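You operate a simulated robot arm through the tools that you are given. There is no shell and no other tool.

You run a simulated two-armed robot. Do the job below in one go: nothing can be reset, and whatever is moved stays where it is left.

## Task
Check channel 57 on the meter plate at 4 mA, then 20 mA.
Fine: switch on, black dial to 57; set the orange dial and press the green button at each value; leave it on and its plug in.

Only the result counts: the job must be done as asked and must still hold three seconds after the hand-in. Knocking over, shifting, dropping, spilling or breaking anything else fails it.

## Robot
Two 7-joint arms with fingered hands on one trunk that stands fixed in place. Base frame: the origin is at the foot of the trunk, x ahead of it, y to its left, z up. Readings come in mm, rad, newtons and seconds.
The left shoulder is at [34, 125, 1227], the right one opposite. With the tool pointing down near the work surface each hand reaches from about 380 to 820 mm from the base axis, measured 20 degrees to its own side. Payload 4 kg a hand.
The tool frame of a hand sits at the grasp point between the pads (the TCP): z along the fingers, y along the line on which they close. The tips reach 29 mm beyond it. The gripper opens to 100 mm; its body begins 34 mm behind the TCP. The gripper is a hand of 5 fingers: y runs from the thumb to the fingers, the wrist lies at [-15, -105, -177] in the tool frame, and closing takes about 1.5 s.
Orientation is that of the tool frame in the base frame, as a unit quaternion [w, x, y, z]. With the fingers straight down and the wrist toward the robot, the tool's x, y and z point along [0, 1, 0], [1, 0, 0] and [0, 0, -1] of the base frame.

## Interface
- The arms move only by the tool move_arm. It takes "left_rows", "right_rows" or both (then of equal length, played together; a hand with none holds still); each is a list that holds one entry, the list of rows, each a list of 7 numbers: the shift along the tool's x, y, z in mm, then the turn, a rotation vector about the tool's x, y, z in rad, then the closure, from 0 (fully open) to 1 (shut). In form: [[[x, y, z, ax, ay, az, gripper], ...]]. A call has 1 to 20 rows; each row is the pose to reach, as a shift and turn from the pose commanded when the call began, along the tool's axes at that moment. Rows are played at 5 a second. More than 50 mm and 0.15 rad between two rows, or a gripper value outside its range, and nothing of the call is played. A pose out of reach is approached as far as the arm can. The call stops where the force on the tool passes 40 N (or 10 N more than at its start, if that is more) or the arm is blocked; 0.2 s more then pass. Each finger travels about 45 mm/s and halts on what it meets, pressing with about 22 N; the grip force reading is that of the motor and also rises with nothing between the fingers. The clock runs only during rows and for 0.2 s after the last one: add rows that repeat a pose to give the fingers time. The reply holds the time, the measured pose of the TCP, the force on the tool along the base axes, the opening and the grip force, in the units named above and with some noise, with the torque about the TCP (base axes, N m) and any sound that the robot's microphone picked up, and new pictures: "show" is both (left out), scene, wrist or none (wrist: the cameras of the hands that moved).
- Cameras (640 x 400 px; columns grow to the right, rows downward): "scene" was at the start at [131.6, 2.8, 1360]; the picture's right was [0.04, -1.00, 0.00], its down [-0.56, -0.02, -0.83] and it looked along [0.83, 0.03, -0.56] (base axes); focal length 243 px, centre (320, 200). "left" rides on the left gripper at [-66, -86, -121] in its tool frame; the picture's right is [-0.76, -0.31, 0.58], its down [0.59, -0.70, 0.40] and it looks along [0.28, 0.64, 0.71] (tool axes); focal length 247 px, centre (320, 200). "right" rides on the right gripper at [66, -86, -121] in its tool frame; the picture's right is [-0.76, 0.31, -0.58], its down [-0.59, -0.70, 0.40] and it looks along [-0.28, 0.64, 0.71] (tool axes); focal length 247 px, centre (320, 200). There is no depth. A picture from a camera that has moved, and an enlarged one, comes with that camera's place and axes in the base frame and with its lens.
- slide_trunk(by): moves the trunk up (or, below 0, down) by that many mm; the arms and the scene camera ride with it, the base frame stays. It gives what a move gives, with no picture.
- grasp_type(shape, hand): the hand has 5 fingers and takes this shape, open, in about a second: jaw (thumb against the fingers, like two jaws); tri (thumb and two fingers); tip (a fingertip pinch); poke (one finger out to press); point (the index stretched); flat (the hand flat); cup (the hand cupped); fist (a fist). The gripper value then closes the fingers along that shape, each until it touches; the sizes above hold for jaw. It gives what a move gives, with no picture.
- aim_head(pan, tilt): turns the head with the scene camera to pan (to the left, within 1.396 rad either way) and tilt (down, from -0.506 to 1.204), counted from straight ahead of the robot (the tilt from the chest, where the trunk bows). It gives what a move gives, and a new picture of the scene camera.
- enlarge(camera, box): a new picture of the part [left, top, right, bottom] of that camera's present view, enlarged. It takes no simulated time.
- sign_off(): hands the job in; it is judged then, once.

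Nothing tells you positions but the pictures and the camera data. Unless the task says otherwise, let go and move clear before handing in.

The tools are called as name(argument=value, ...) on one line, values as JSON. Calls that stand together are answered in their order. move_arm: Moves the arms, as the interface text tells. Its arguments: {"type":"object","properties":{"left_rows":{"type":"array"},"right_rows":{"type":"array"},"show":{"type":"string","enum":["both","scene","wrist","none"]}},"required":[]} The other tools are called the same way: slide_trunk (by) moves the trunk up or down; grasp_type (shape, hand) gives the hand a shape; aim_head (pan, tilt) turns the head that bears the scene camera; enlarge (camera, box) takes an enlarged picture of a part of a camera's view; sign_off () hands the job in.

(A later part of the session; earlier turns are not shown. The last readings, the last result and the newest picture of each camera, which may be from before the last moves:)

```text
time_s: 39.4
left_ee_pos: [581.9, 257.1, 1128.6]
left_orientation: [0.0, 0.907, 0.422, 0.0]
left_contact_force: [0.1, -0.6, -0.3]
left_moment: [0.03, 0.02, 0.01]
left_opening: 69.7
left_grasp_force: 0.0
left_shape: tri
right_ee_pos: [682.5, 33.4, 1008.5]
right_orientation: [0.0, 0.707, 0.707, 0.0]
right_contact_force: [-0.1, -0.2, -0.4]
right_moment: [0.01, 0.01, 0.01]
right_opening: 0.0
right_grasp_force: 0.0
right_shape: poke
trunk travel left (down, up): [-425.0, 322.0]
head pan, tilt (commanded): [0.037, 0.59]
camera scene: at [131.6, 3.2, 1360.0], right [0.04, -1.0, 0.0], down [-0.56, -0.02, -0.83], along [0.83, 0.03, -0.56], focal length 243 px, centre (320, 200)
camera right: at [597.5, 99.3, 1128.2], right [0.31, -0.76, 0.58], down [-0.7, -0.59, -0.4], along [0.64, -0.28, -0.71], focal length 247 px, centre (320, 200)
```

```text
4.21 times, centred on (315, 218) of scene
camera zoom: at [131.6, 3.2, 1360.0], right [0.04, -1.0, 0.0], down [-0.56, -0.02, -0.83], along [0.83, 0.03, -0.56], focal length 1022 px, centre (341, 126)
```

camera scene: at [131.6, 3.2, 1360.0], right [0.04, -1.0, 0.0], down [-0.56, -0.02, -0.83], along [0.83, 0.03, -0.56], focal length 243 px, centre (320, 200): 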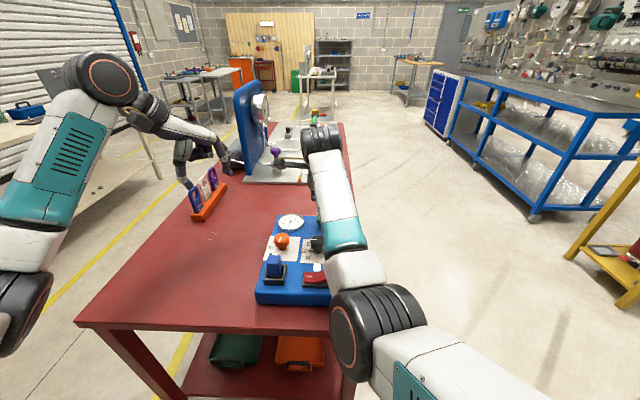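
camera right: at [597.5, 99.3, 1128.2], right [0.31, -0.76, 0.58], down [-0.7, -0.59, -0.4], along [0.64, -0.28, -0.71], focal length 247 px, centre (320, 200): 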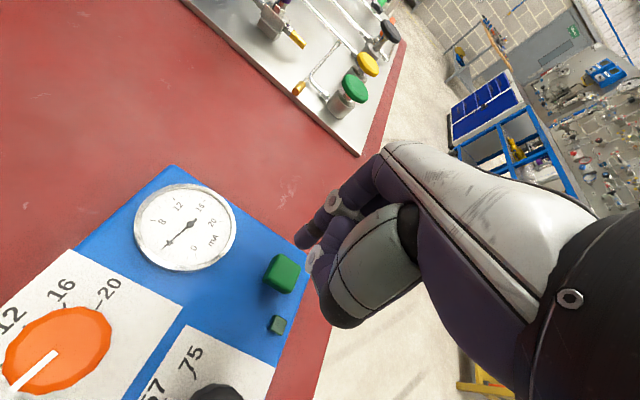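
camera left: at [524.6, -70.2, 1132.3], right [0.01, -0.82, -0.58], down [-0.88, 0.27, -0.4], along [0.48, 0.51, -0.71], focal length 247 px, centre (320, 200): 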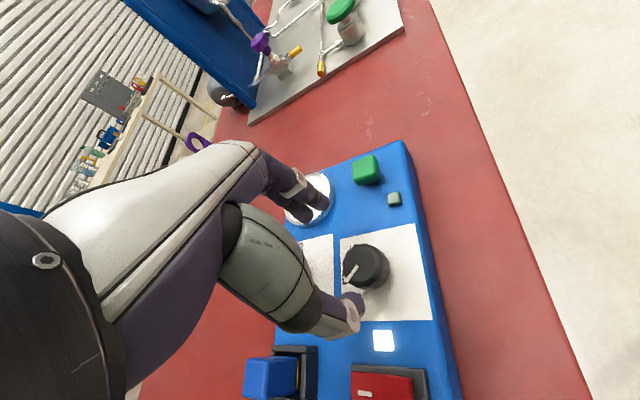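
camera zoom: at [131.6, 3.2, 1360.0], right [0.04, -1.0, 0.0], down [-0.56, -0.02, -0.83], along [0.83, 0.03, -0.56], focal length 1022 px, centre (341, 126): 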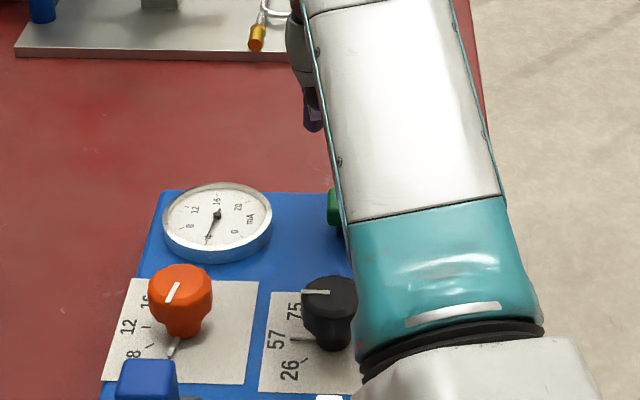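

The middle fingertip is nearly over the green button. I'll shift 2 mm, come down close, then press in small steps.

move_arm(right_rows=[[[-2, 0, 15, 0, 0, 0, 0], [-2, 0, 30, 0, 0, 0, 0], [-2, 0, 40, 0, 0, 0, 0], [-2, 0, 45, 0, 0, 0, 0], [-2, 0, 45, 0, 0, 0, 0]]], show="none")

enlarge(camera="left", box=[360, 60, 500, 200])

enlarge(camera="right", box=[200, 150, 380, 330])

```text
time_s: 40.6
left_ee_pos: [581.1, 258.4, 1128.9]
left_orientation: [0.0, 0.907, 0.422, 0.001]
left_contact_force: [-0.1, -0.3, 0.1]
left_moment: [0.04, 0.0, 0.0]
left_opening: 69.9
left_grasp_force: 0.1
left_shape: tri
right_ee_pos: [683.6, 28.3, 964.2]
right_orientation: [0.0, 0.707, 0.707, -0.001]
right_contact_force: [0.3, -0.9, 0.5]
right_moment: [-0.04, 0.01, 0.01]
right_opening: 0.0
right_grasp_force: 0.1
right_shape: poke
trunk travel left (down, up): [-425.0, 322.0]
head pan, tilt (commanded): [0.037, 0.59]
```

```text
2.86 times, centred on (430, 130) of left
camera zoom: at [474.5, 262.7, 1250.3], right [-0.72, -0.38, -0.58], down [-0.16, 0.9, -0.4], along [0.67, -0.2, -0.71], focal length 706 px, centre (6, 400)
```

zoom: 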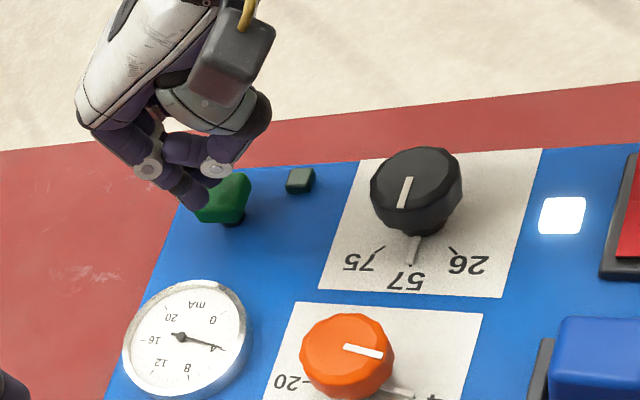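

```text
2.22 times, centred on (290, 240) of right
camera zoom: at [597.7, 95.0, 1083.2], right [0.31, -0.76, 0.58], down [-0.7, -0.59, -0.4], along [0.64, -0.28, -0.71], focal length 549 px, centre (387, 111)
```

zoom: 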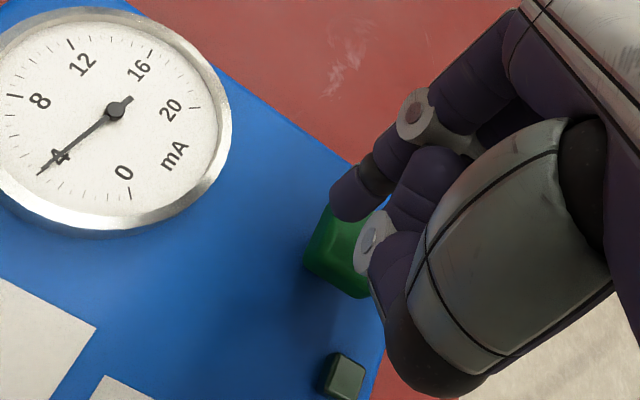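

The fingertip is just over the button. I'll press down slowly now.

move_arm(right_rows=[[[1, 0, 3, 0, 0, 0, 0], [1, 0, 6, 0, 0, 0, 0], [1, 0, 8, 0, 0, 0, 0], [1, 0, 10, 0, 0, 0, 0], [1, 0, 12, 0, 0, 0, 0]]], show="none")

enlarge(camera="left", box=[360, 60, 500, 200])

```text
time_s: 41.8
left_ee_pos: [580.9, 258.1, 1127.9]
left_orientation: [0.001, 0.907, 0.422, 0.001]
left_contact_force: [0.4, -0.7, 0.4]
left_moment: [-0.04, 0.02, 0.0]
left_opening: 69.7
left_grasp_force: 0.0
left_shape: tri
right_ee_pos: [682.8, 30.1, 950.9]
right_orientation: [0.0, 0.707, 0.707, 0.001]
right_contact_force: [1.2, 1.5, 2.9]
right_moment: [-0.01, -0.06, 0.03]
right_opening: 0.0
right_grasp_force: 0.0
right_shape: poke
trunk travel left (down, up): [-425.0, 322.0]
head pan, tilt (commanded): [0.037, 0.59]
heard: click
```

```text
2.86 times, centred on (430, 130) of left
camera zoom: at [474.3, 262.7, 1250.4], right [-0.72, -0.38, -0.58], down [-0.16, 0.9, -0.4], along [0.67, -0.2, -0.71], focal length 706 px, centre (6, 400)
```

zoom: 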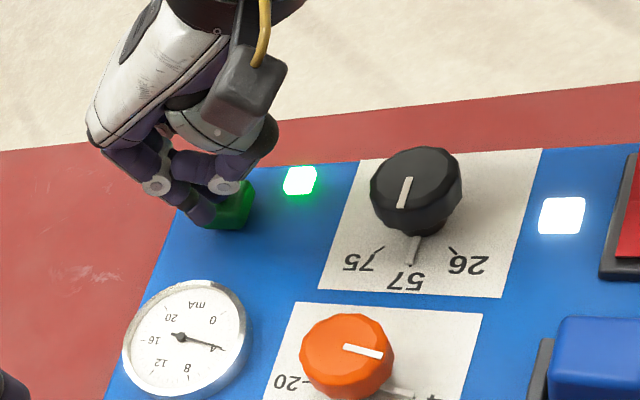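

A click was heard and the green lamp lit, so the 4 mA check registered. I'll lift straight off and pull the right hand clear to the side.

move_arm(right_rows=[[[0, 0, -10, 0, 0, 0, 0], [0, 0, -35, 0, 0, 0, 0], [0, 0, -70, 0, 0, 0, 0], [-20, -8, -100, 0, 0, 0, 0], [-50, -20, -120, 0, 0, 0, 0], [-85, -40, -140, 0, 0, 0, 0], [-120, -60, -160, 0, 0, 0, 0], [-155, -80, -180, 0, 0, 0, 0], [-190, -90, -190, 0, 0, 0, 0], [-220, -90, -190, 0, 0, 0, 0], [-220, -90, -190, 0, 0, 0, 0]]], show="scene")

enlarge(camera="left", box=[330, 60, 640, 300])

enlarge(camera="scene", box=[245, 205, 350, 310])

```text
time_s: 44.2
left_ee_pos: [581.6, 258.3, 1127.9]
left_orientation: [0.0, 0.907, 0.421, -0.001]
left_contact_force: [0.8, -0.4, -0.3]
left_moment: [-0.04, 0.01, 0.01]
left_opening: 70.1
left_grasp_force: 0.1
left_shape: tri
right_ee_pos: [591.6, -190.2, 1142.5]
right_orientation: [0.0, 0.707, 0.708, -0.001]
right_contact_force: [-0.9, 0.1, 0.6]
right_moment: [-0.01, -0.03, 0.0]
right_opening: 0.1
right_grasp_force: 0.1
right_shape: poke
trunk travel left (down, up): [-425.0, 322.0]
head pan, tilt (commanded): [0.037, 0.59]
camera scene: at [131.6, 3.7, 1360.0], right [0.04, -1.0, 0.0], down [-0.56, -0.02, -0.83], along [0.83, 0.03, -0.56], focal length 243 px, centre (320, 200)
```

scene: 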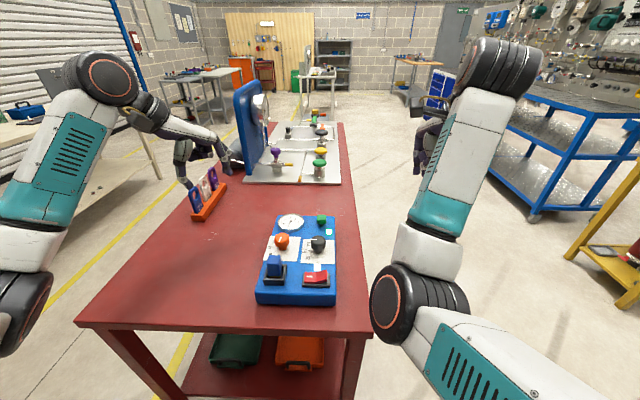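

```text
1.67 times, centred on (485, 180) of left
camera zoom: at [474.5, 263.2, 1250.2], right [-0.72, -0.38, -0.58], down [-0.16, 0.9, -0.4], along [0.67, -0.2, -0.71], focal length 412 px, centre (45, 233)
```

zoom: 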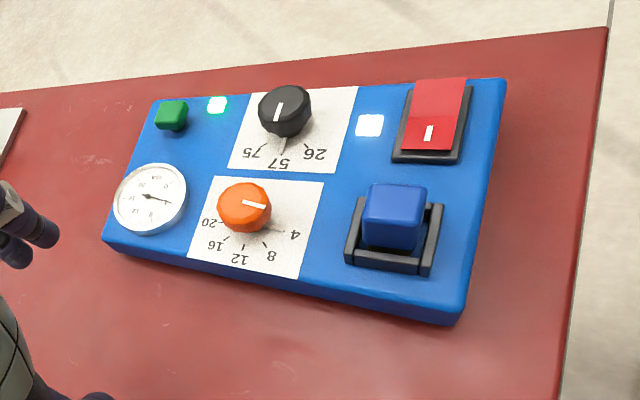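

```text
3.81 times, centred on (298, 258) of scene
camera zoom: at [131.6, 3.7, 1360.0], right [0.04, -1.0, 0.0], down [-0.56, -0.02, -0.83], along [0.83, 0.03, -0.56], focal length 925 px, centre (406, -19)
```

zoom: 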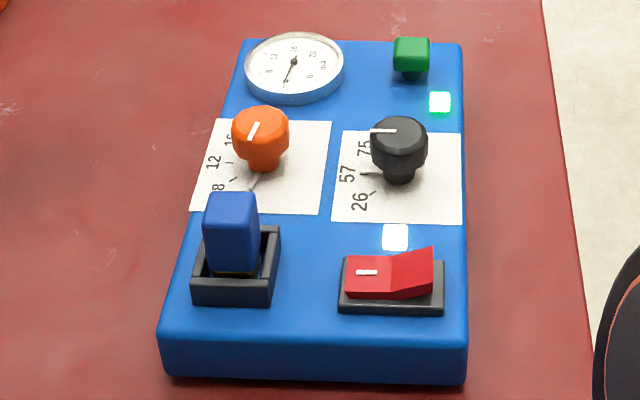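

The green lamp stays lit and nothing has shifted. Next is 20 mA, which needs about +160° on the orange dial, so I'll do it in two 80° turns. The left hand goes back over the orange dial with yaw −0.2.

move_arm(left_rows=[[[-13.5, 11.4, 10, 0, 0, -0.12, 0.4], [-27, 22.8, 22, 0, 0, -0.24, 0.45], [-40.5, 34.2, 36, 0, 0, -0.36, 0.45], [-54, 45.6, 52, 0, 0, -0.48, 0.45], [-67.5, 57, 70, 0, 0, -0.6, 0.45], [-81, 68.4, 90, 0, 0, -0.7, 0.45], [-94.5, 79.8, 110, 0, 0, -0.8, 0.45], [-107.5, 91.2, 127, 0, 0, -0.9, 0.45], [-107.5, 91.2, 127, 0, 0, -0.9, 0.45]]], show="none")

enlarge(camera="left", box=[220, 140, 440, 360])

enlarge(camera="scene", box=[245, 185, 365, 310])

enlarge(camera="right", box=[0, 100, 250, 360])

```text
time_s: 46.2
left_ee_pos: [581.3, 118.7, 1003.9]
left_orientation: [0.0, 0.632, 0.775, 0.0]
left_contact_force: [-0.3, -0.6, 0.3]
left_moment: [-0.01, -0.02, -0.01]
left_opening: 54.9
left_grasp_force: 0.1
left_shape: tri
right_ee_pos: [591.6, -188.0, 1141.8]
right_orientation: [0.0, 0.707, 0.708, 0.001]
right_contact_force: [-0.3, 0.0, 0.5]
right_moment: [0.01, -0.02, -0.02]
right_opening: 0.3
right_grasp_force: 0.1
right_shape: poke
trunk travel left (down, up): [-425.0, 322.0]
head pan, tilt (commanded): [0.037, 0.59]
```

```text
1.82 times, centred on (330, 250) of left
camera zoom: at [510.8, 37.3, 1125.0], right [-0.15, -0.8, -0.58], down [-0.81, 0.43, -0.4], along [0.57, 0.41, -0.71], focal length 449 px, centre (302, 109)
```

zoom: 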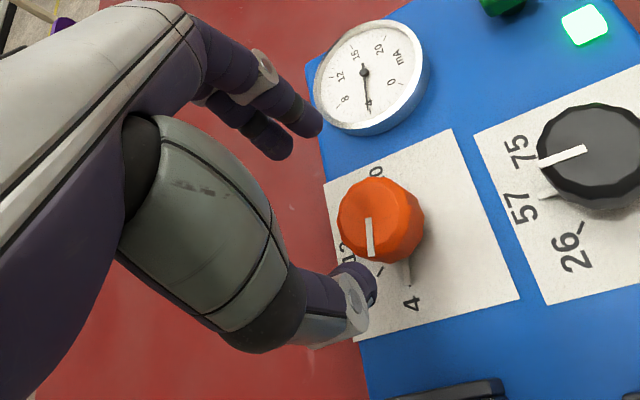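

```text
3.20 times, centred on (305, 248) of scene
camera zoom: at [129.8, 3.8, 1360.1], right [0.04, -1.0, 0.0], down [-0.56, -0.02, -0.83], along [0.83, 0.03, -0.56], focal length 777 px, centre (368, 48)
```

zoom: 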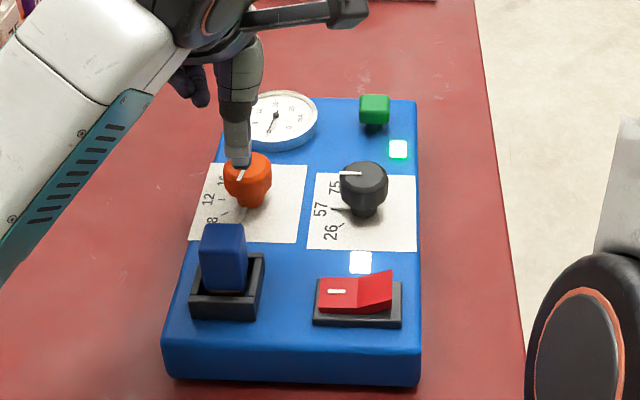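

```text
1.54 times, centred on (125, 230) of right
camera zoom: at [505.4, -122.0, 1261.7], right [0.31, -0.76, 0.58], down [-0.7, -0.59, -0.4], along [0.64, -0.28, -0.71], focal length 380 px, centre (620, 154)
```

zoom: 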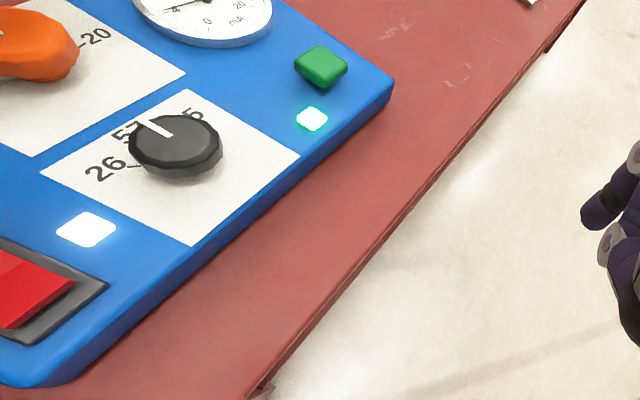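

The hand sits over the orange dial, and I'll correct about 2 mm sideways. The lowering leaves the fingers open 55 mm around the dial.

move_arm(left_rows=[[[-2, 0, 20, 0, 0, 0, 0.45], [-2, 0, 38, 0, 0, 0, 0.45], [-2, 0, 50, 0, 0, 0, 0.45], [-2, 0, 58, 0, 0, 0, 0.45], [-2, 0, 63, 0, 0, 0, 0.45], [-2, 0, 63, 0, 0, 0, 0.45]]], show="none")

enlarge(camera="left", box=[220, 140, 440, 360])

enlarge(camera="scene", box=[245, 205, 350, 310])

```text
time_s: 47.6
left_ee_pos: [584.9, 114.9, 940.1]
left_orientation: [0.0, 0.634, 0.774, 0.0]
left_contact_force: [0.3, 0.3, -0.2]
left_moment: [-0.02, 0.0, -0.02]
left_opening: 55.1
left_grasp_force: 0.0
left_shape: tri
right_ee_pos: [591.9, -189.8, 1140.2]
right_orientation: [0.0, 0.707, 0.707, -0.001]
right_contact_force: [-0.1, -0.6, 0.4]
right_moment: [-0.03, 0.0, 0.0]
right_opening: 0.0
right_grasp_force: 0.0
right_shape: poke
trunk travel left (down, up): [-425.0, 322.0]
head pan, tilt (commanded): [0.037, 0.59]
```

```text
1.82 times, centred on (330, 250) of left
camera zoom: at [514.0, 33.0, 1061.9], right [-0.15, -0.8, -0.58], down [-0.81, 0.44, -0.4], along [0.57, 0.41, -0.71], focal length 449 px, centre (302, 109)
```

zoom: 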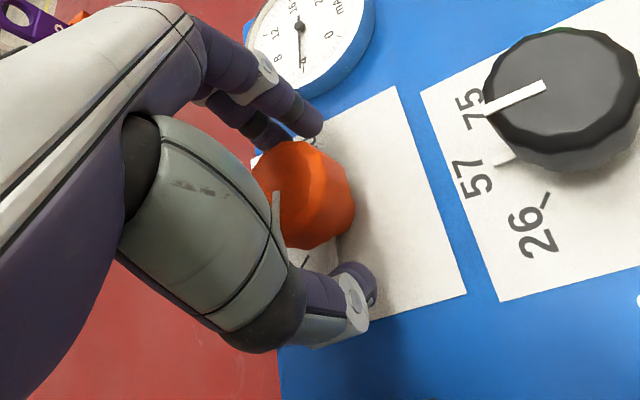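

```text
3.81 times, centred on (298, 258) of scene
camera zoom: at [131.6, 2.8, 1360.0], right [0.04, -1.0, 0.0], down [-0.56, -0.02, -0.83], along [0.83, 0.03, -0.56], focal length 925 px, centre (406, -19)
```

zoom: 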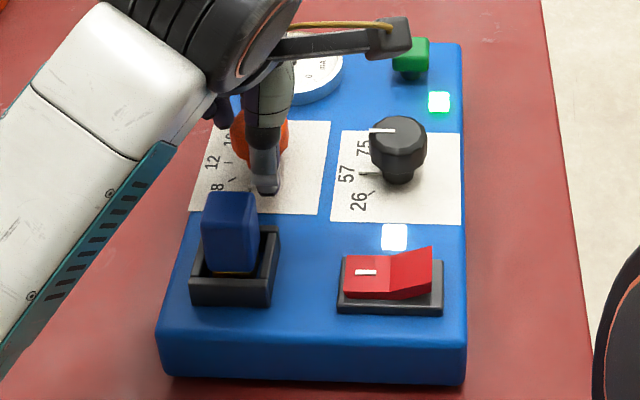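

The dial sits in the hand just as the black one did when gripped. I'll close and turn +80° toward 12 mA.

move_arm(left_rows=[[[0, 0, 0, 0, 0, 0, 0.6], [0, 0, 0, 0, 0, 0, 0.8], [0, 0, 0, 0, 0, 0, 0.8], [0, 0, 0, 0, 0, 0, 0.8], [0, 0, 0, 0, 0, 0, 0.8], [0, 0, 0, 0, 0, 0.12, 0.8], [0, 0, 0, 0, 0, 0.24, 0.8], [0, 0, 0, 0, 0, 0.36, 0.8], [0, 0, 0, 0, 0, 0.48, 0.8], [0, 0, 0, 0, 0, 0.6, 0.8], [0, 0, 0, 0, 0, 0.72, 0.8], [0, 0, 0, 0, 0, 0.84, 0.8], [0, 0, 0, 0, 0, 0.96, 0.8], [0, 0, 0, 0, 0, 1.08, 0.8], [0, 0, 0, 0, 0, 1.2, 0.8], [0, 0, 0, 0, 0, 1.3, 0.8], [0, 0, 0, 0, 0, 1.396, 0.8], [0, 0, 0, 0, 0, 1.396, 0.8], [0, 0, 0, 0, 0, 1.396, 0.8]]], show="none")

enlarge(camera="scene", box=[255, 205, 330, 275])

enlarge(camera="right", box=[0, 60, 130, 160])

enlarge(camera="left", box=[220, 140, 440, 360])

```text
time_s: 51.6
left_ee_pos: [584.1, 115.6, 938.9]
left_orientation: [0.0, 0.982, 0.187, -0.001]
left_contact_force: [-8.2, 5.8, 0.0]
left_moment: [0.13, 0.13, 0.04]
left_opening: 27.9
left_grasp_force: 21.8
left_shape: tri
right_ee_pos: [593.8, -188.9, 1142.0]
right_orientation: [0.0, 0.707, 0.707, -0.001]
right_contact_force: [0.4, 0.1, 0.5]
right_moment: [-0.01, 0.02, -0.03]
right_opening: 0.2
right_grasp_force: 0.0
right_shape: poke
trunk travel left (down, up): [-425.0, 322.0]
head pan, tilt (commanded): [0.037, 0.59]
```

```text
5.71 times, centred on (292, 240) of scene
camera zoom: at [131.8, 3.9, 1359.9], right [0.04, -1.0, 0.0], down [-0.56, -0.02, -0.83], along [0.83, 0.03, -0.56], focal length 1387 px, centre (477, -29)
```

zoom: 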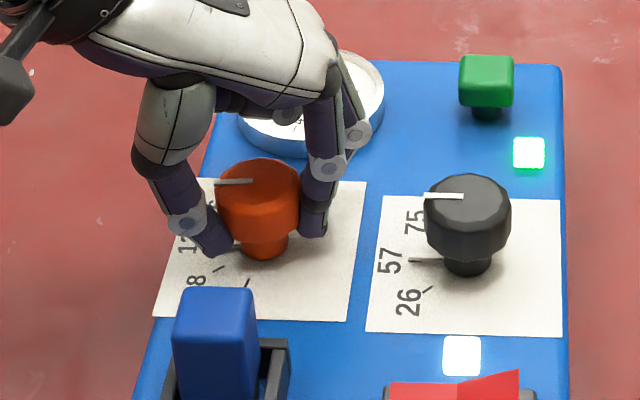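

```text
4.00 times, centred on (65, 110) of right
camera zoom: at [507.1, -122.8, 1261.1], right [0.31, -0.76, 0.58], down [-0.7, -0.59, -0.4], along [0.64, -0.28, -0.71], focal length 988 px, centre (1340, 560)
```

zoom: 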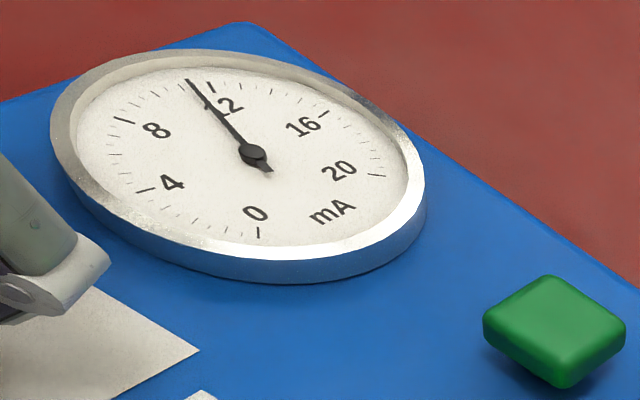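

```text
1.82 times, centred on (330, 250) of left
camera zoom: at [492.3, 171.5, 1061.7], right [-0.82, 0.01, -0.58], down [0.29, 0.87, -0.4], along [0.5, -0.49, -0.71], focal length 449 px, centre (302, 109)
```

zoom: 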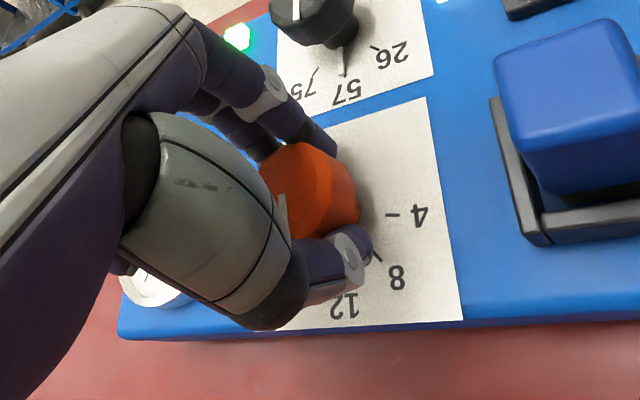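

The gauge reads just under 12, so the turn worked. I'll open the fingers around the dial, nudge toward its true centre, and swing the hand back for the second turn.

move_arm(left_rows=[[[0, 0, 0, 0, 0, 0, 0.6], [-1, -1.7, 0, 0, 0, 0, 0.45], [-1, -1.7, 0, 0, 0, 0, 0.45], [-1, -1.7, 0, 0, 0, 0, 0.45], [-1, -1.7, 0, 0, 0, -0.12, 0.45], [-1, -1.7, 0, 0, 0, -0.24, 0.45], [-1, -1.7, 0, 0, 0, -0.36, 0.45], [-1, -1.7, 0, 0, 0, -0.48, 0.45], [-1, -1.7, 0, 0, 0, -0.6, 0.45], [-1, -1.7, 0, 0, 0, -0.72, 0.45], [-1, -1.7, 0, 0, 0, -0.84, 0.45], [-1, -1.7, 0, 0, 0, -0.96, 0.45], [-1, -1.7, 0, 0, 0, -1.08, 0.45], [-1, -1.7, 0, 0, 0, -1.2, 0.45], [-1, -1.7, 0, 0, 0, -1.3, 0.45], [-1, -1.7, 0, 0, 0, -1.4, 0.45], [-1, -1.7, 0, 0, 0, -1.4, 0.45]]], show="none")

enlarge(camera="right", box=[0, 60, 130, 160])

enlarge(camera="left", box=[220, 140, 440, 360])

enlarge(camera="scene", box=[245, 205, 350, 310])

```text
time_s: 55.2
left_ee_pos: [582.3, 115.7, 939.8]
left_orientation: [0.001, 0.631, 0.776, 0.0]
left_contact_force: [0.1, 0.2, 0.3]
left_moment: [0.0, 0.0, 0.0]
left_opening: 54.7
left_grasp_force: 0.2
left_shape: tri
right_ee_pos: [593.4, -190.3, 1142.2]
right_orientation: [0.0, 0.707, 0.707, 0.001]
right_contact_force: [-0.3, -0.4, 0.3]
right_moment: [0.02, -0.01, -0.01]
right_opening: 0.1
right_grasp_force: 0.2
right_shape: poke
trunk travel left (down, up): [-425.0, 322.0]
head pan, tilt (commanded): [0.037, 0.59]
```

```text
4.00 times, centred on (65, 110) of right
camera zoom: at [506.9, -123.8, 1261.2], right [0.31, -0.76, 0.58], down [-0.7, -0.59, -0.4], along [0.64, -0.28, -0.71], focal length 988 px, centre (1340, 560)
```

zoom: 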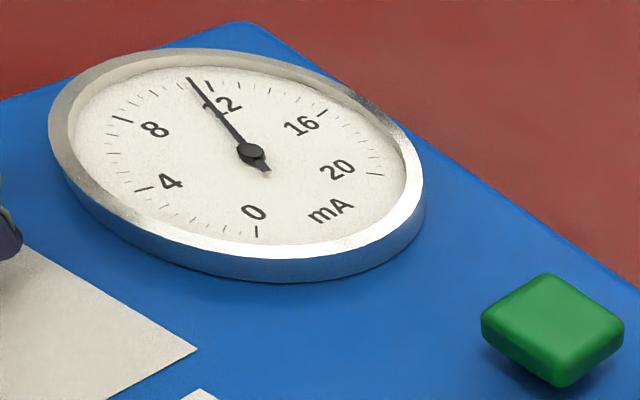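

```text
1.82 times, centred on (330, 250) of left
camera zoom: at [512.9, 34.1, 1061.8], right [-0.15, -0.8, -0.58], down [-0.81, 0.43, -0.4], along [0.57, 0.41, -0.71], focal length 449 px, centre (302, 109)
```

zoom: 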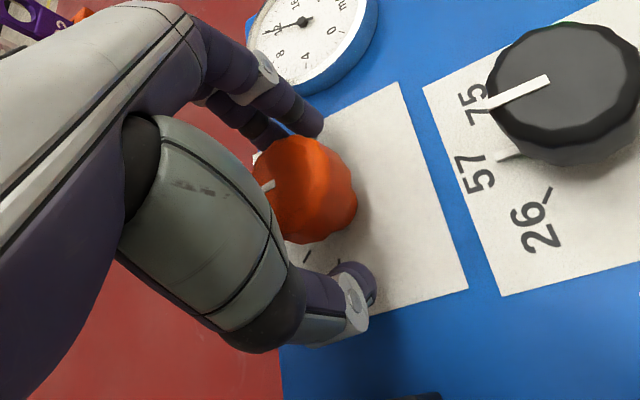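

```text
3.81 times, centred on (298, 258) of scene
camera zoom: at [131.6, 2.9, 1360.0], right [0.04, -1.0, 0.0], down [-0.56, -0.02, -0.83], along [0.83, 0.03, -0.56], focal length 925 px, centre (406, -19)
```

zoom: 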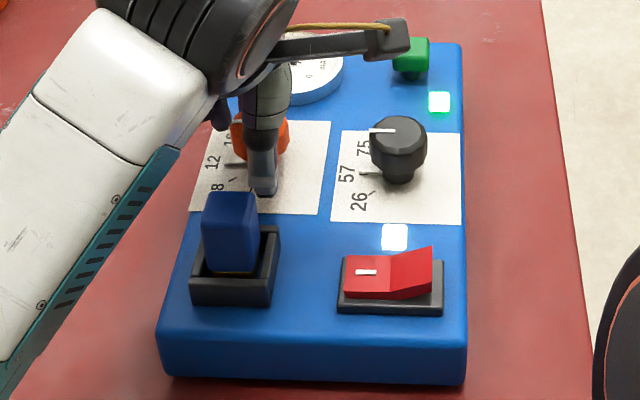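

The reading held at about 12. I'll close again and turn another +80° toward 20 mA.

move_arm(left_rows=[[[0, 0, 0, 0, 0, 0, 0.6], [0, 0, 0, 0, 0, 0, 0.8], [0, 0, 0, 0, 0, 0, 0.8], [0, 0, 0, 0, 0, 0, 0.8], [0, 0, 0, 0, 0, 0, 0.8], [0, 0, 0, 0, 0, 0.12, 0.8], [0, 0, 0, 0, 0, 0.24, 0.8], [0, 0, 0, 0, 0, 0.36, 0.8], [0, 0, 0, 0, 0, 0.48, 0.8], [0, 0, 0, 0, 0, 0.6, 0.8], [0, 0, 0, 0, 0, 0.72, 0.8], [0, 0, 0, 0, 0, 0.84, 0.8], [0, 0, 0, 0, 0, 0.96, 0.8], [0, 0, 0, 0, 0, 1.08, 0.8], [0, 0, 0, 0, 0, 1.2, 0.8], [0, 0, 0, 0, 0, 1.3, 0.8], [0, 0, 0, 0, 0, 1.396, 0.8], [0, 0, 0, 0, 0, 1.396, 0.8], [0, 0, 0, 0, 0, 1.396, 0.8]]], show="none")

enlarge(camera="right", box=[0, 60, 130, 160])

enlarge(camera="scene", box=[255, 205, 330, 275])

```text
time_s: 59.2
left_ee_pos: [584.4, 118.0, 939.9]
left_orientation: [0.0, 0.982, 0.187, 0.0]
left_contact_force: [-2.2, 7.1, 0.6]
left_moment: [0.18, 0.05, 0.03]
left_opening: 27.8
left_grasp_force: 21.8
left_shape: tri
right_ee_pos: [592.7, -187.8, 1141.1]
right_orientation: [0.001, 0.707, 0.707, -0.001]
right_contact_force: [-0.9, -0.8, 0.4]
right_moment: [0.01, 0.0, 0.02]
right_opening: 0.1
right_grasp_force: 0.1
right_shape: poke
trunk travel left (down, up): [-425.0, 322.0]
head pan, tilt (commanded): [0.037, 0.59]
```

```text
4.00 times, centred on (65, 110) of right
camera zoom: at [507.8, -122.7, 1260.8], right [0.31, -0.76, 0.58], down [-0.7, -0.59, -0.4], along [0.64, -0.28, -0.71], focal length 988 px, centre (1340, 560)
```

zoom: 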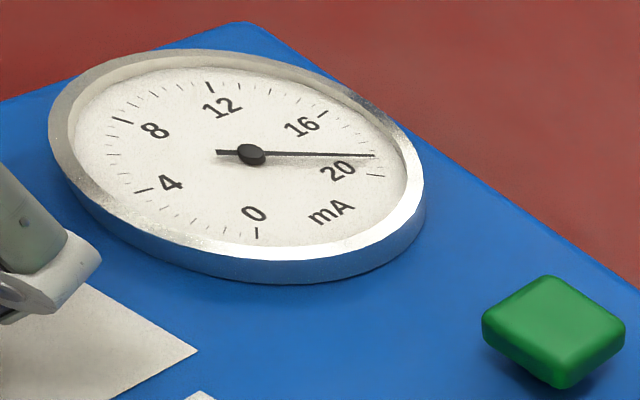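

```text
5.71 times, centred on (292, 240) of scene
camera zoom: at [132.5, 4.0, 1359.8], right [0.04, -1.0, 0.0], down [-0.56, -0.02, -0.83], along [0.83, 0.03, -0.56], focal length 1387 px, centre (477, -29)
```

zoom: 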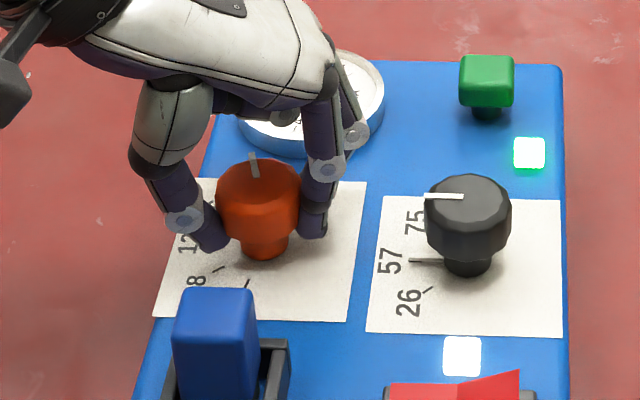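

The needle now reads about 19.1, so roughly 8–9° more is needed. I'll continue the same grip by +0.15 rad.

move_arm(left_rows=[[[0, 0, 0, 0, 0, 0.05, 0.8], [0, 0, 0, 0, 0, 0.1, 0.8], [0, 0, 0, 0, 0, 0.15, 0.8], [0, 0, 0, 0, 0, 0.15, 0.8], [0, 0, 0, 0, 0, 0.15, 0.8]]], show="none")

enlarge(camera="right", box=[0, 60, 130, 160])

enlarge(camera="scene", box=[255, 205, 330, 275])

```text
time_s: 60.4
left_ee_pos: [583.6, 115.9, 940.8]
left_orientation: [0.0, 0.994, 0.114, -0.001]
left_contact_force: [0.1, 7.4, 1.1]
left_moment: [0.19, 0.07, 0.05]
left_opening: 27.7
left_grasp_force: 22.1
left_shape: tri
right_ee_pos: [593.6, -189.5, 1141.0]
right_orientation: [0.0, 0.707, 0.707, -0.002]
right_contact_force: [0.2, 0.5, -0.2]
right_moment: [0.01, 0.01, 0.0]
right_opening: 0.0
right_grasp_force: 0.1
right_shape: poke
trunk travel left (down, up): [-425.0, 322.0]
head pan, tilt (commanded): [0.037, 0.59]
```

```text
4.00 times, centred on (65, 110) of right
camera zoom: at [507.9, -122.6, 1260.8], right [0.31, -0.76, 0.58], down [-0.7, -0.59, -0.4], along [0.64, -0.28, -0.71], focal length 988 px, centre (1340, 560)
```

zoom: 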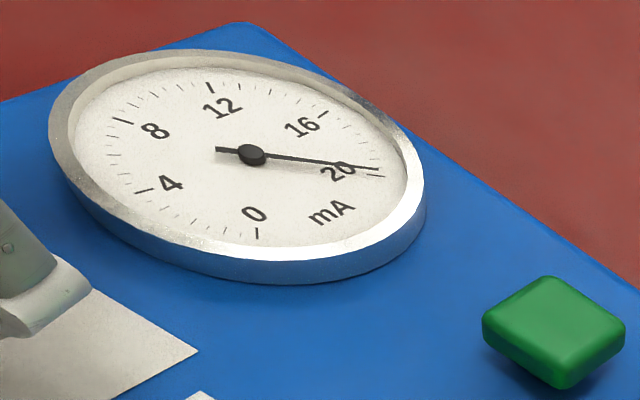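

```text
5.71 times, centred on (292, 240) of scene
camera zoom: at [132.6, 4.1, 1359.8], right [0.04, -1.0, 0.0], down [-0.56, -0.02, -0.83], along [0.83, 0.03, -0.56], focal length 1387 px, centre (477, -29)
```

zoom: 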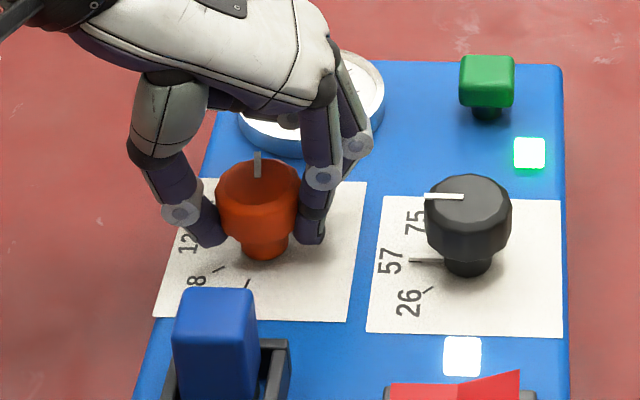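

The needle is now at about 19.9. A final +0.025 rad should seat it on 20, then I'll check.

move_arm(left_rows=[[[0, 0, 0, 0, 0, 0.012, 0.8], [0, 0, 0, 0, 0, 0.025, 0.8], [0, 0, 0, 0, 0, 0.025, 0.8], [0, 0, 0, 0, 0, 0.025, 0.8]]], show="none")

enlarge(camera="right", box=[0, 60, 130, 160])

enlarge(camera="right", box=[60, 80, 110, 120])

```text
time_s: 61.4
left_ee_pos: [583.5, 116.9, 940.1]
left_orientation: [0.0, 0.995, 0.101, -0.001]
left_contact_force: [1.1, 8.3, 0.6]
left_moment: [0.19, 0.02, 0.09]
left_opening: 27.8
left_grasp_force: 21.7
left_shape: tri
right_ee_pos: [593.2, -189.2, 1142.0]
right_orientation: [-0.001, 0.707, 0.707, -0.001]
right_contact_force: [0.0, -0.1, -0.9]
right_moment: [-0.02, -0.01, 0.0]
right_opening: 0.0
right_grasp_force: 0.0
right_shape: poke
trunk travel left (down, up): [-425.0, 322.0]
head pan, tilt (commanded): [0.037, 0.59]
```

```text
4.00 times, centred on (65, 110) of right
camera zoom: at [507.9, -122.5, 1260.8], right [0.31, -0.76, 0.58], down [-0.7, -0.59, -0.4], along [0.64, -0.28, -0.71], focal length 988 px, centre (1340, 560)
```

zoom: 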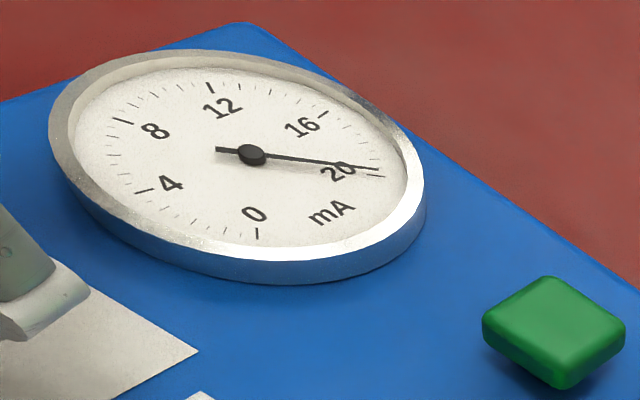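

```text
10.00 times, centred on (85, 100) of right
camera zoom: at [507.9, -122.5, 1260.8], right [0.31, -0.76, 0.58], down [-0.7, -0.59, -0.4], along [0.64, -0.28, -0.71], focal length 2470 px, centre (2670, 1200)
```

zoom: 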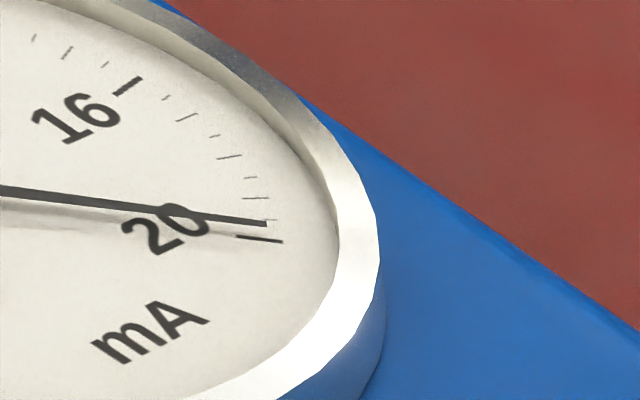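

The torque rises while the needle holds, so the dial appears to be at its 20 position. I'll relax, release, lift clear and verify from the other cameras.

move_arm(left_rows=[[[0, 0, 0, 0, 0, -0.015, 0.8], [0, 0, 0, 0, 0, -0.025, 0.75], [0, 0, 0, 0, 0, -0.025, 0.6], [0, 0, 0, 0, 0, -0.025, 0.4], [0, 0, 0, 0, 0, -0.025, 0.3], [0, 0, 0, 0, 0, -0.025, 0.3], [0, 0, -20, 0, 0, -0.025, 0.3], [0, 0, -50, 0, 0, -0.025, 0.3], [0, 0, -90, 0, 0, -0.1, 0.3], [5, -25, -115, 0, 0, -0.2, 0.3], [10, -55, -140, 0, 0, -0.3, 0.3], [17, -85, -160, 0, 0, -0.42, 0.3], [23, -115, -180, 0, 0, -0.55, 0.3], [27.9, -138.2, -188, 0, 0, -0.67, 0.3], [27.9, -138.2, -188, 0, 0, -0.67, 0.3]]], show="none")

enlarge(camera="left", box=[378, 150, 518, 240])

enlarge(camera="scene", box=[277, 212, 302, 234])

enlarge(camera="scene", box=[245, 205, 350, 310])

```text
time_s: 64.6
left_ee_pos: [582.9, 256.2, 1129.4]
left_orientation: [0.0, 0.906, 0.424, 0.0]
left_contact_force: [-0.4, -0.6, 0.0]
left_moment: [-0.04, 0.01, 0.02]
left_opening: 70.0
left_grasp_force: 0.0
left_shape: tri
right_ee_pos: [592.1, -190.2, 1142.1]
right_orientation: [0.0, 0.708, 0.707, 0.0]
right_contact_force: [-0.6, -0.5, 0.1]
right_moment: [-0.02, -0.05, -0.02]
right_opening: 0.0
right_grasp_force: 0.0
right_shape: poke
trunk travel left (down, up): [-425.0, 322.0]
head pan, tilt (commanded): [0.037, 0.59]
```

```text
4.44 times, centred on (448, 195) of left
camera zoom: at [475.3, 261.7, 1250.7], right [-0.72, -0.38, -0.58], down [-0.16, 0.9, -0.4], along [0.67, -0.19, -0.71], focal length 1098 px, centre (-249, 222)
```

zoom: 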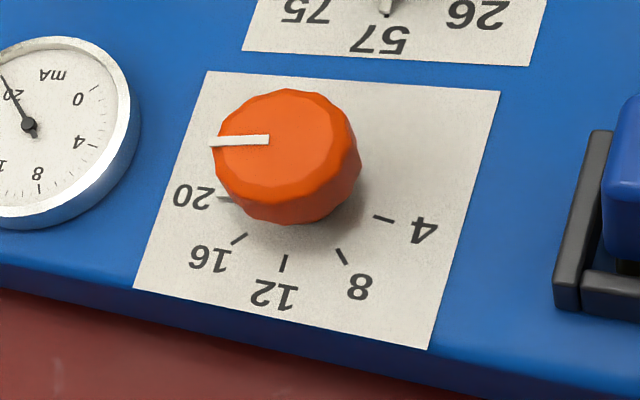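

```text
16.00 times, centred on (290, 223) of scene
camera zoom: at [131.7, 2.8, 1359.9], right [0.04, -1.0, 0.0], down [-0.56, -0.02, -0.83], along [0.83, 0.03, -0.56], focal length 3884 px, centre (808, -168)
```

zoom: 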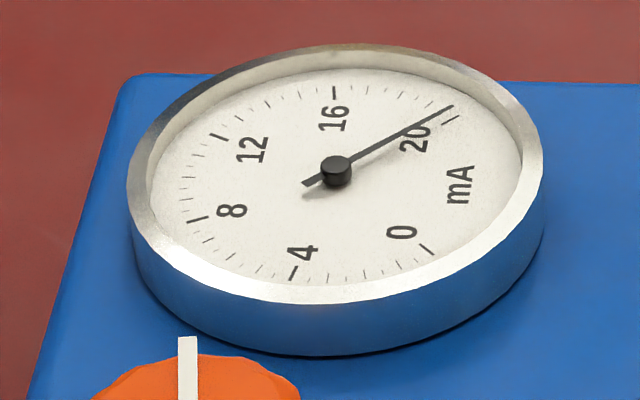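

```text
3.81 times, centred on (298, 258) of scene
camera zoom: at [131.7, 2.8, 1359.9], right [0.04, -1.0, 0.0], down [-0.56, -0.02, -0.83], along [0.83, 0.03, -0.56], focal length 925 px, centre (406, -19)
```

zoom: 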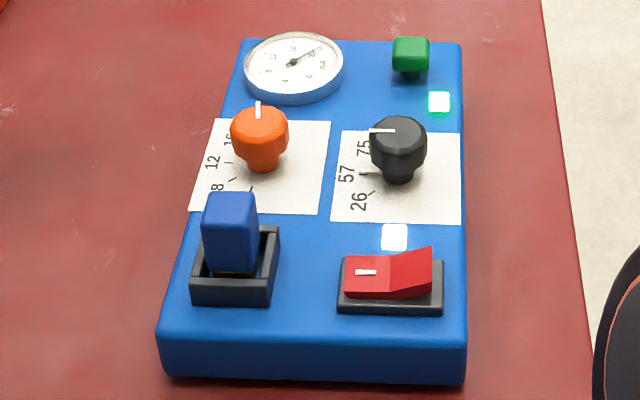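

The scene view puts the needle on 20 once the needle's height is allowed for. I'll look closely at the dial's plate pointer against the 20 tick.

enlarge(camera="left", box=[408, 180, 458, 215])

enlarge(camera="right", box=[0, 60, 130, 160])

enlarge(camera="left", box=[370, 130, 420, 170])

```text
11.43 times, centred on (433, 198) of left
camera zoom: at [475.3, 261.7, 1250.7], right [-0.72, -0.38, -0.58], down [-0.16, 0.9, -0.4], along [0.67, -0.19, -0.71], focal length 2823 px, centre (-971, 229)
```

zoom: 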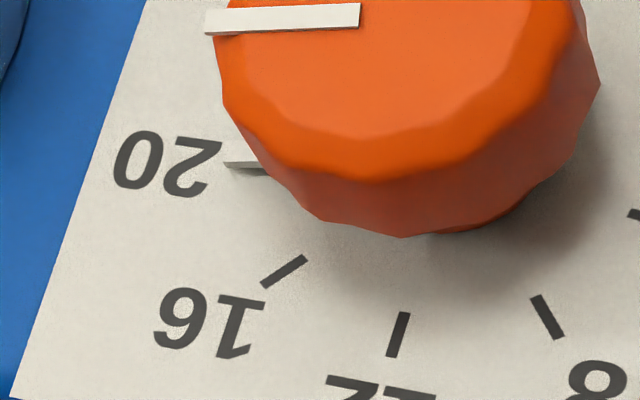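

```text
4.00 times, centred on (65, 110) of right
camera zoom: at [507.0, -123.9, 1261.0], right [0.31, -0.76, 0.58], down [-0.7, -0.59, -0.4], along [0.64, -0.28, -0.71], focal length 988 px, centre (1340, 560)
```

zoom: 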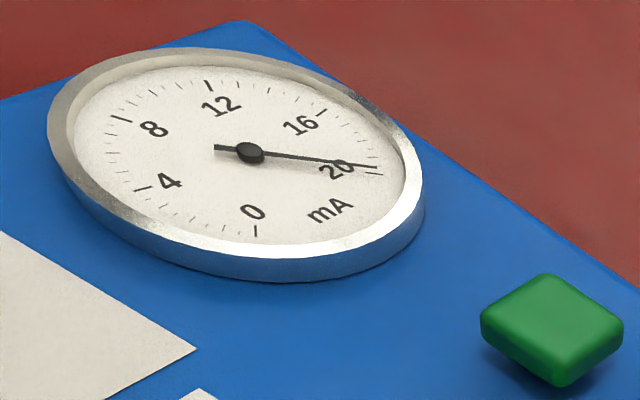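

```text
10.00 times, centred on (395, 150) of left
camera zoom: at [475.3, 261.7, 1250.7], right [-0.72, -0.38, -0.58], down [-0.16, 0.9, -0.4], along [0.67, -0.19, -0.71], focal length 2470 px, centre (-430, 700)
```

zoom: 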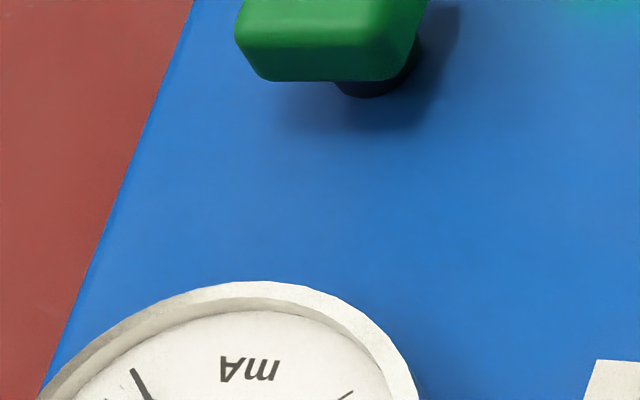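

The pointer fully covers the 20 tick, so the output is 20 mA. Now I'll retrace the right hand's path back to just above the green button.

move_arm(right_rows=[[[30, 0, 0, 0, 0, 0, 0], [65, 10, 10, 0, 0, 0, 0], [100, 30, 30, 0, 0, 0, 0], [135, 50, 50, 0, 0, 0, 0], [170, 70, 70, 0, 0, 0, 0], [200, 82, 90, 0, 0, 0, 0], [220, 90, 120, 0, 0, 0, 0], [220, 90, 155, 0, 0, 0, 0], [220, 90, 174, 0, 0, 0, 0], [220, 90, 174, 0, 0, 0, 0], [220, 90, 174, 0, 0, 0, 0]]], show="none")

enlarge(camera="left", box=[360, 60, 500, 200])

enlarge(camera="right", box=[200, 150, 380, 330])

```text
time_s: 67.0
left_ee_pos: [583.5, 256.2, 1128.5]
left_orientation: [0.001, 0.907, 0.422, 0.0]
left_contact_force: [0.8, 0.0, -0.2]
left_moment: [0.0, 0.0, 0.01]
left_opening: 69.8
left_grasp_force: 0.1
left_shape: tri
right_ee_pos: [683.1, 28.5, 966.9]
right_orientation: [0.0, 0.707, 0.708, 0.0]
right_contact_force: [0.0, -0.1, -0.6]
right_moment: [0.0, 0.03, -0.03]
right_opening: 0.0
right_grasp_force: 0.0
right_shape: poke
trunk travel left (down, up): [-425.0, 322.0]
head pan, tilt (commanded): [0.037, 0.59]
```

```text
2.86 times, centred on (430, 130) of left
camera zoom: at [475.3, 261.9, 1250.5], right [-0.72, -0.38, -0.58], down [-0.16, 0.9, -0.4], along [0.67, -0.2, -0.71], focal length 706 px, centre (6, 400)
```

zoom: 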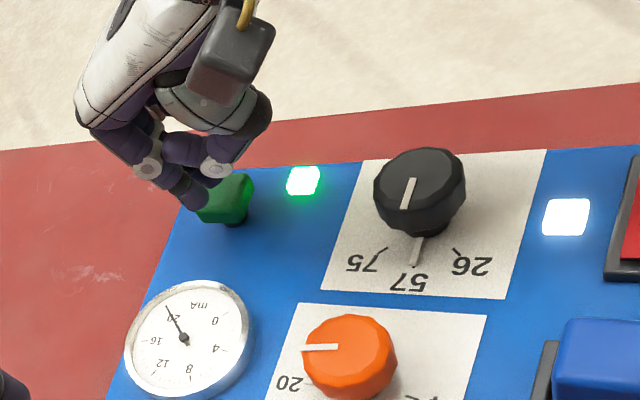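

```text
2.22 times, centred on (290, 240) of right
camera zoom: at [597.9, 96.3, 1085.5], right [0.31, -0.76, 0.58], down [-0.7, -0.59, -0.4], along [0.64, -0.28, -0.71], focal length 549 px, centre (387, 111)
```

zoom: 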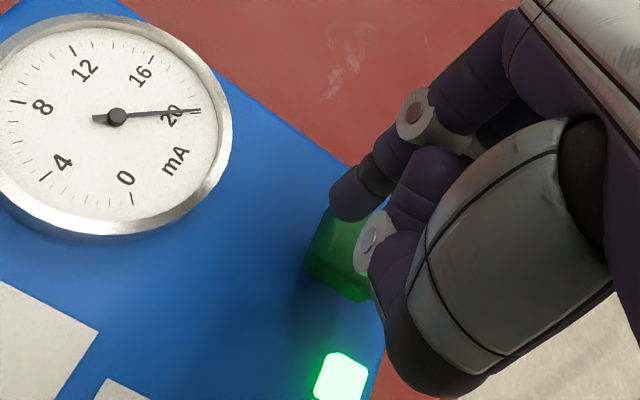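

From this near-vertical view the needle lies on the 20 tick. I'll press the button with the same travel as before.

move_arm(right_rows=[[[0, 0, 4, 0, 0, 0, 0], [0, 0, 8, 0, 0, 0, 0], [0, 0, 11, 0, 0, 0, 0], [0, 0, 13, 0, 0, 0, 0], [0, 0, 15, 0, 0, 0, 0], [0, 0, 16, 0, 0, 0, 0]]], show="none")

enlarge(camera="left", box=[360, 60, 500, 200])

```text
time_s: 68.4
left_ee_pos: [582.9, 258.0, 1128.2]
left_orientation: [0.0, 0.906, 0.423, 0.0]
left_contact_force: [0.7, 0.1, -0.7]
left_moment: [-0.03, 0.03, 0.01]
left_opening: 69.8
left_grasp_force: 0.1
left_shape: tri
right_ee_pos: [683.4, 30.6, 951.6]
right_orientation: [-0.001, 0.707, 0.707, 0.0]
right_contact_force: [0.4, -0.5, 2.5]
right_moment: [-0.04, -0.02, 0.04]
right_opening: 0.0
right_grasp_force: 0.0
right_shape: poke
trunk travel left (down, up): [-425.0, 322.0]
head pan, tilt (commanded): [0.037, 0.59]
heard: click
```

```text
2.86 times, centred on (430, 130) of left
camera zoom: at [475.1, 261.8, 1250.6], right [-0.72, -0.38, -0.58], down [-0.16, 0.9, -0.4], along [0.67, -0.19, -0.71], focal length 706 px, centre (6, 400)
```

zoom: 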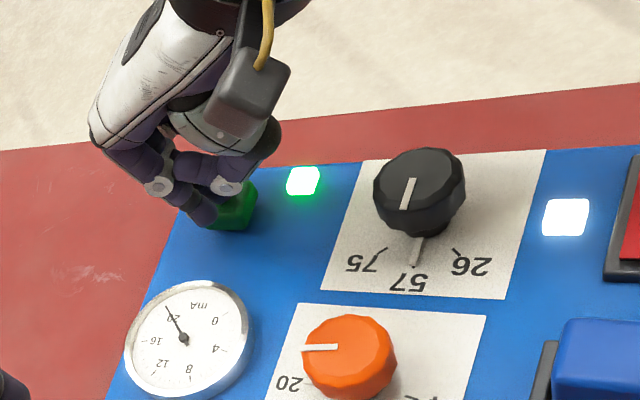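

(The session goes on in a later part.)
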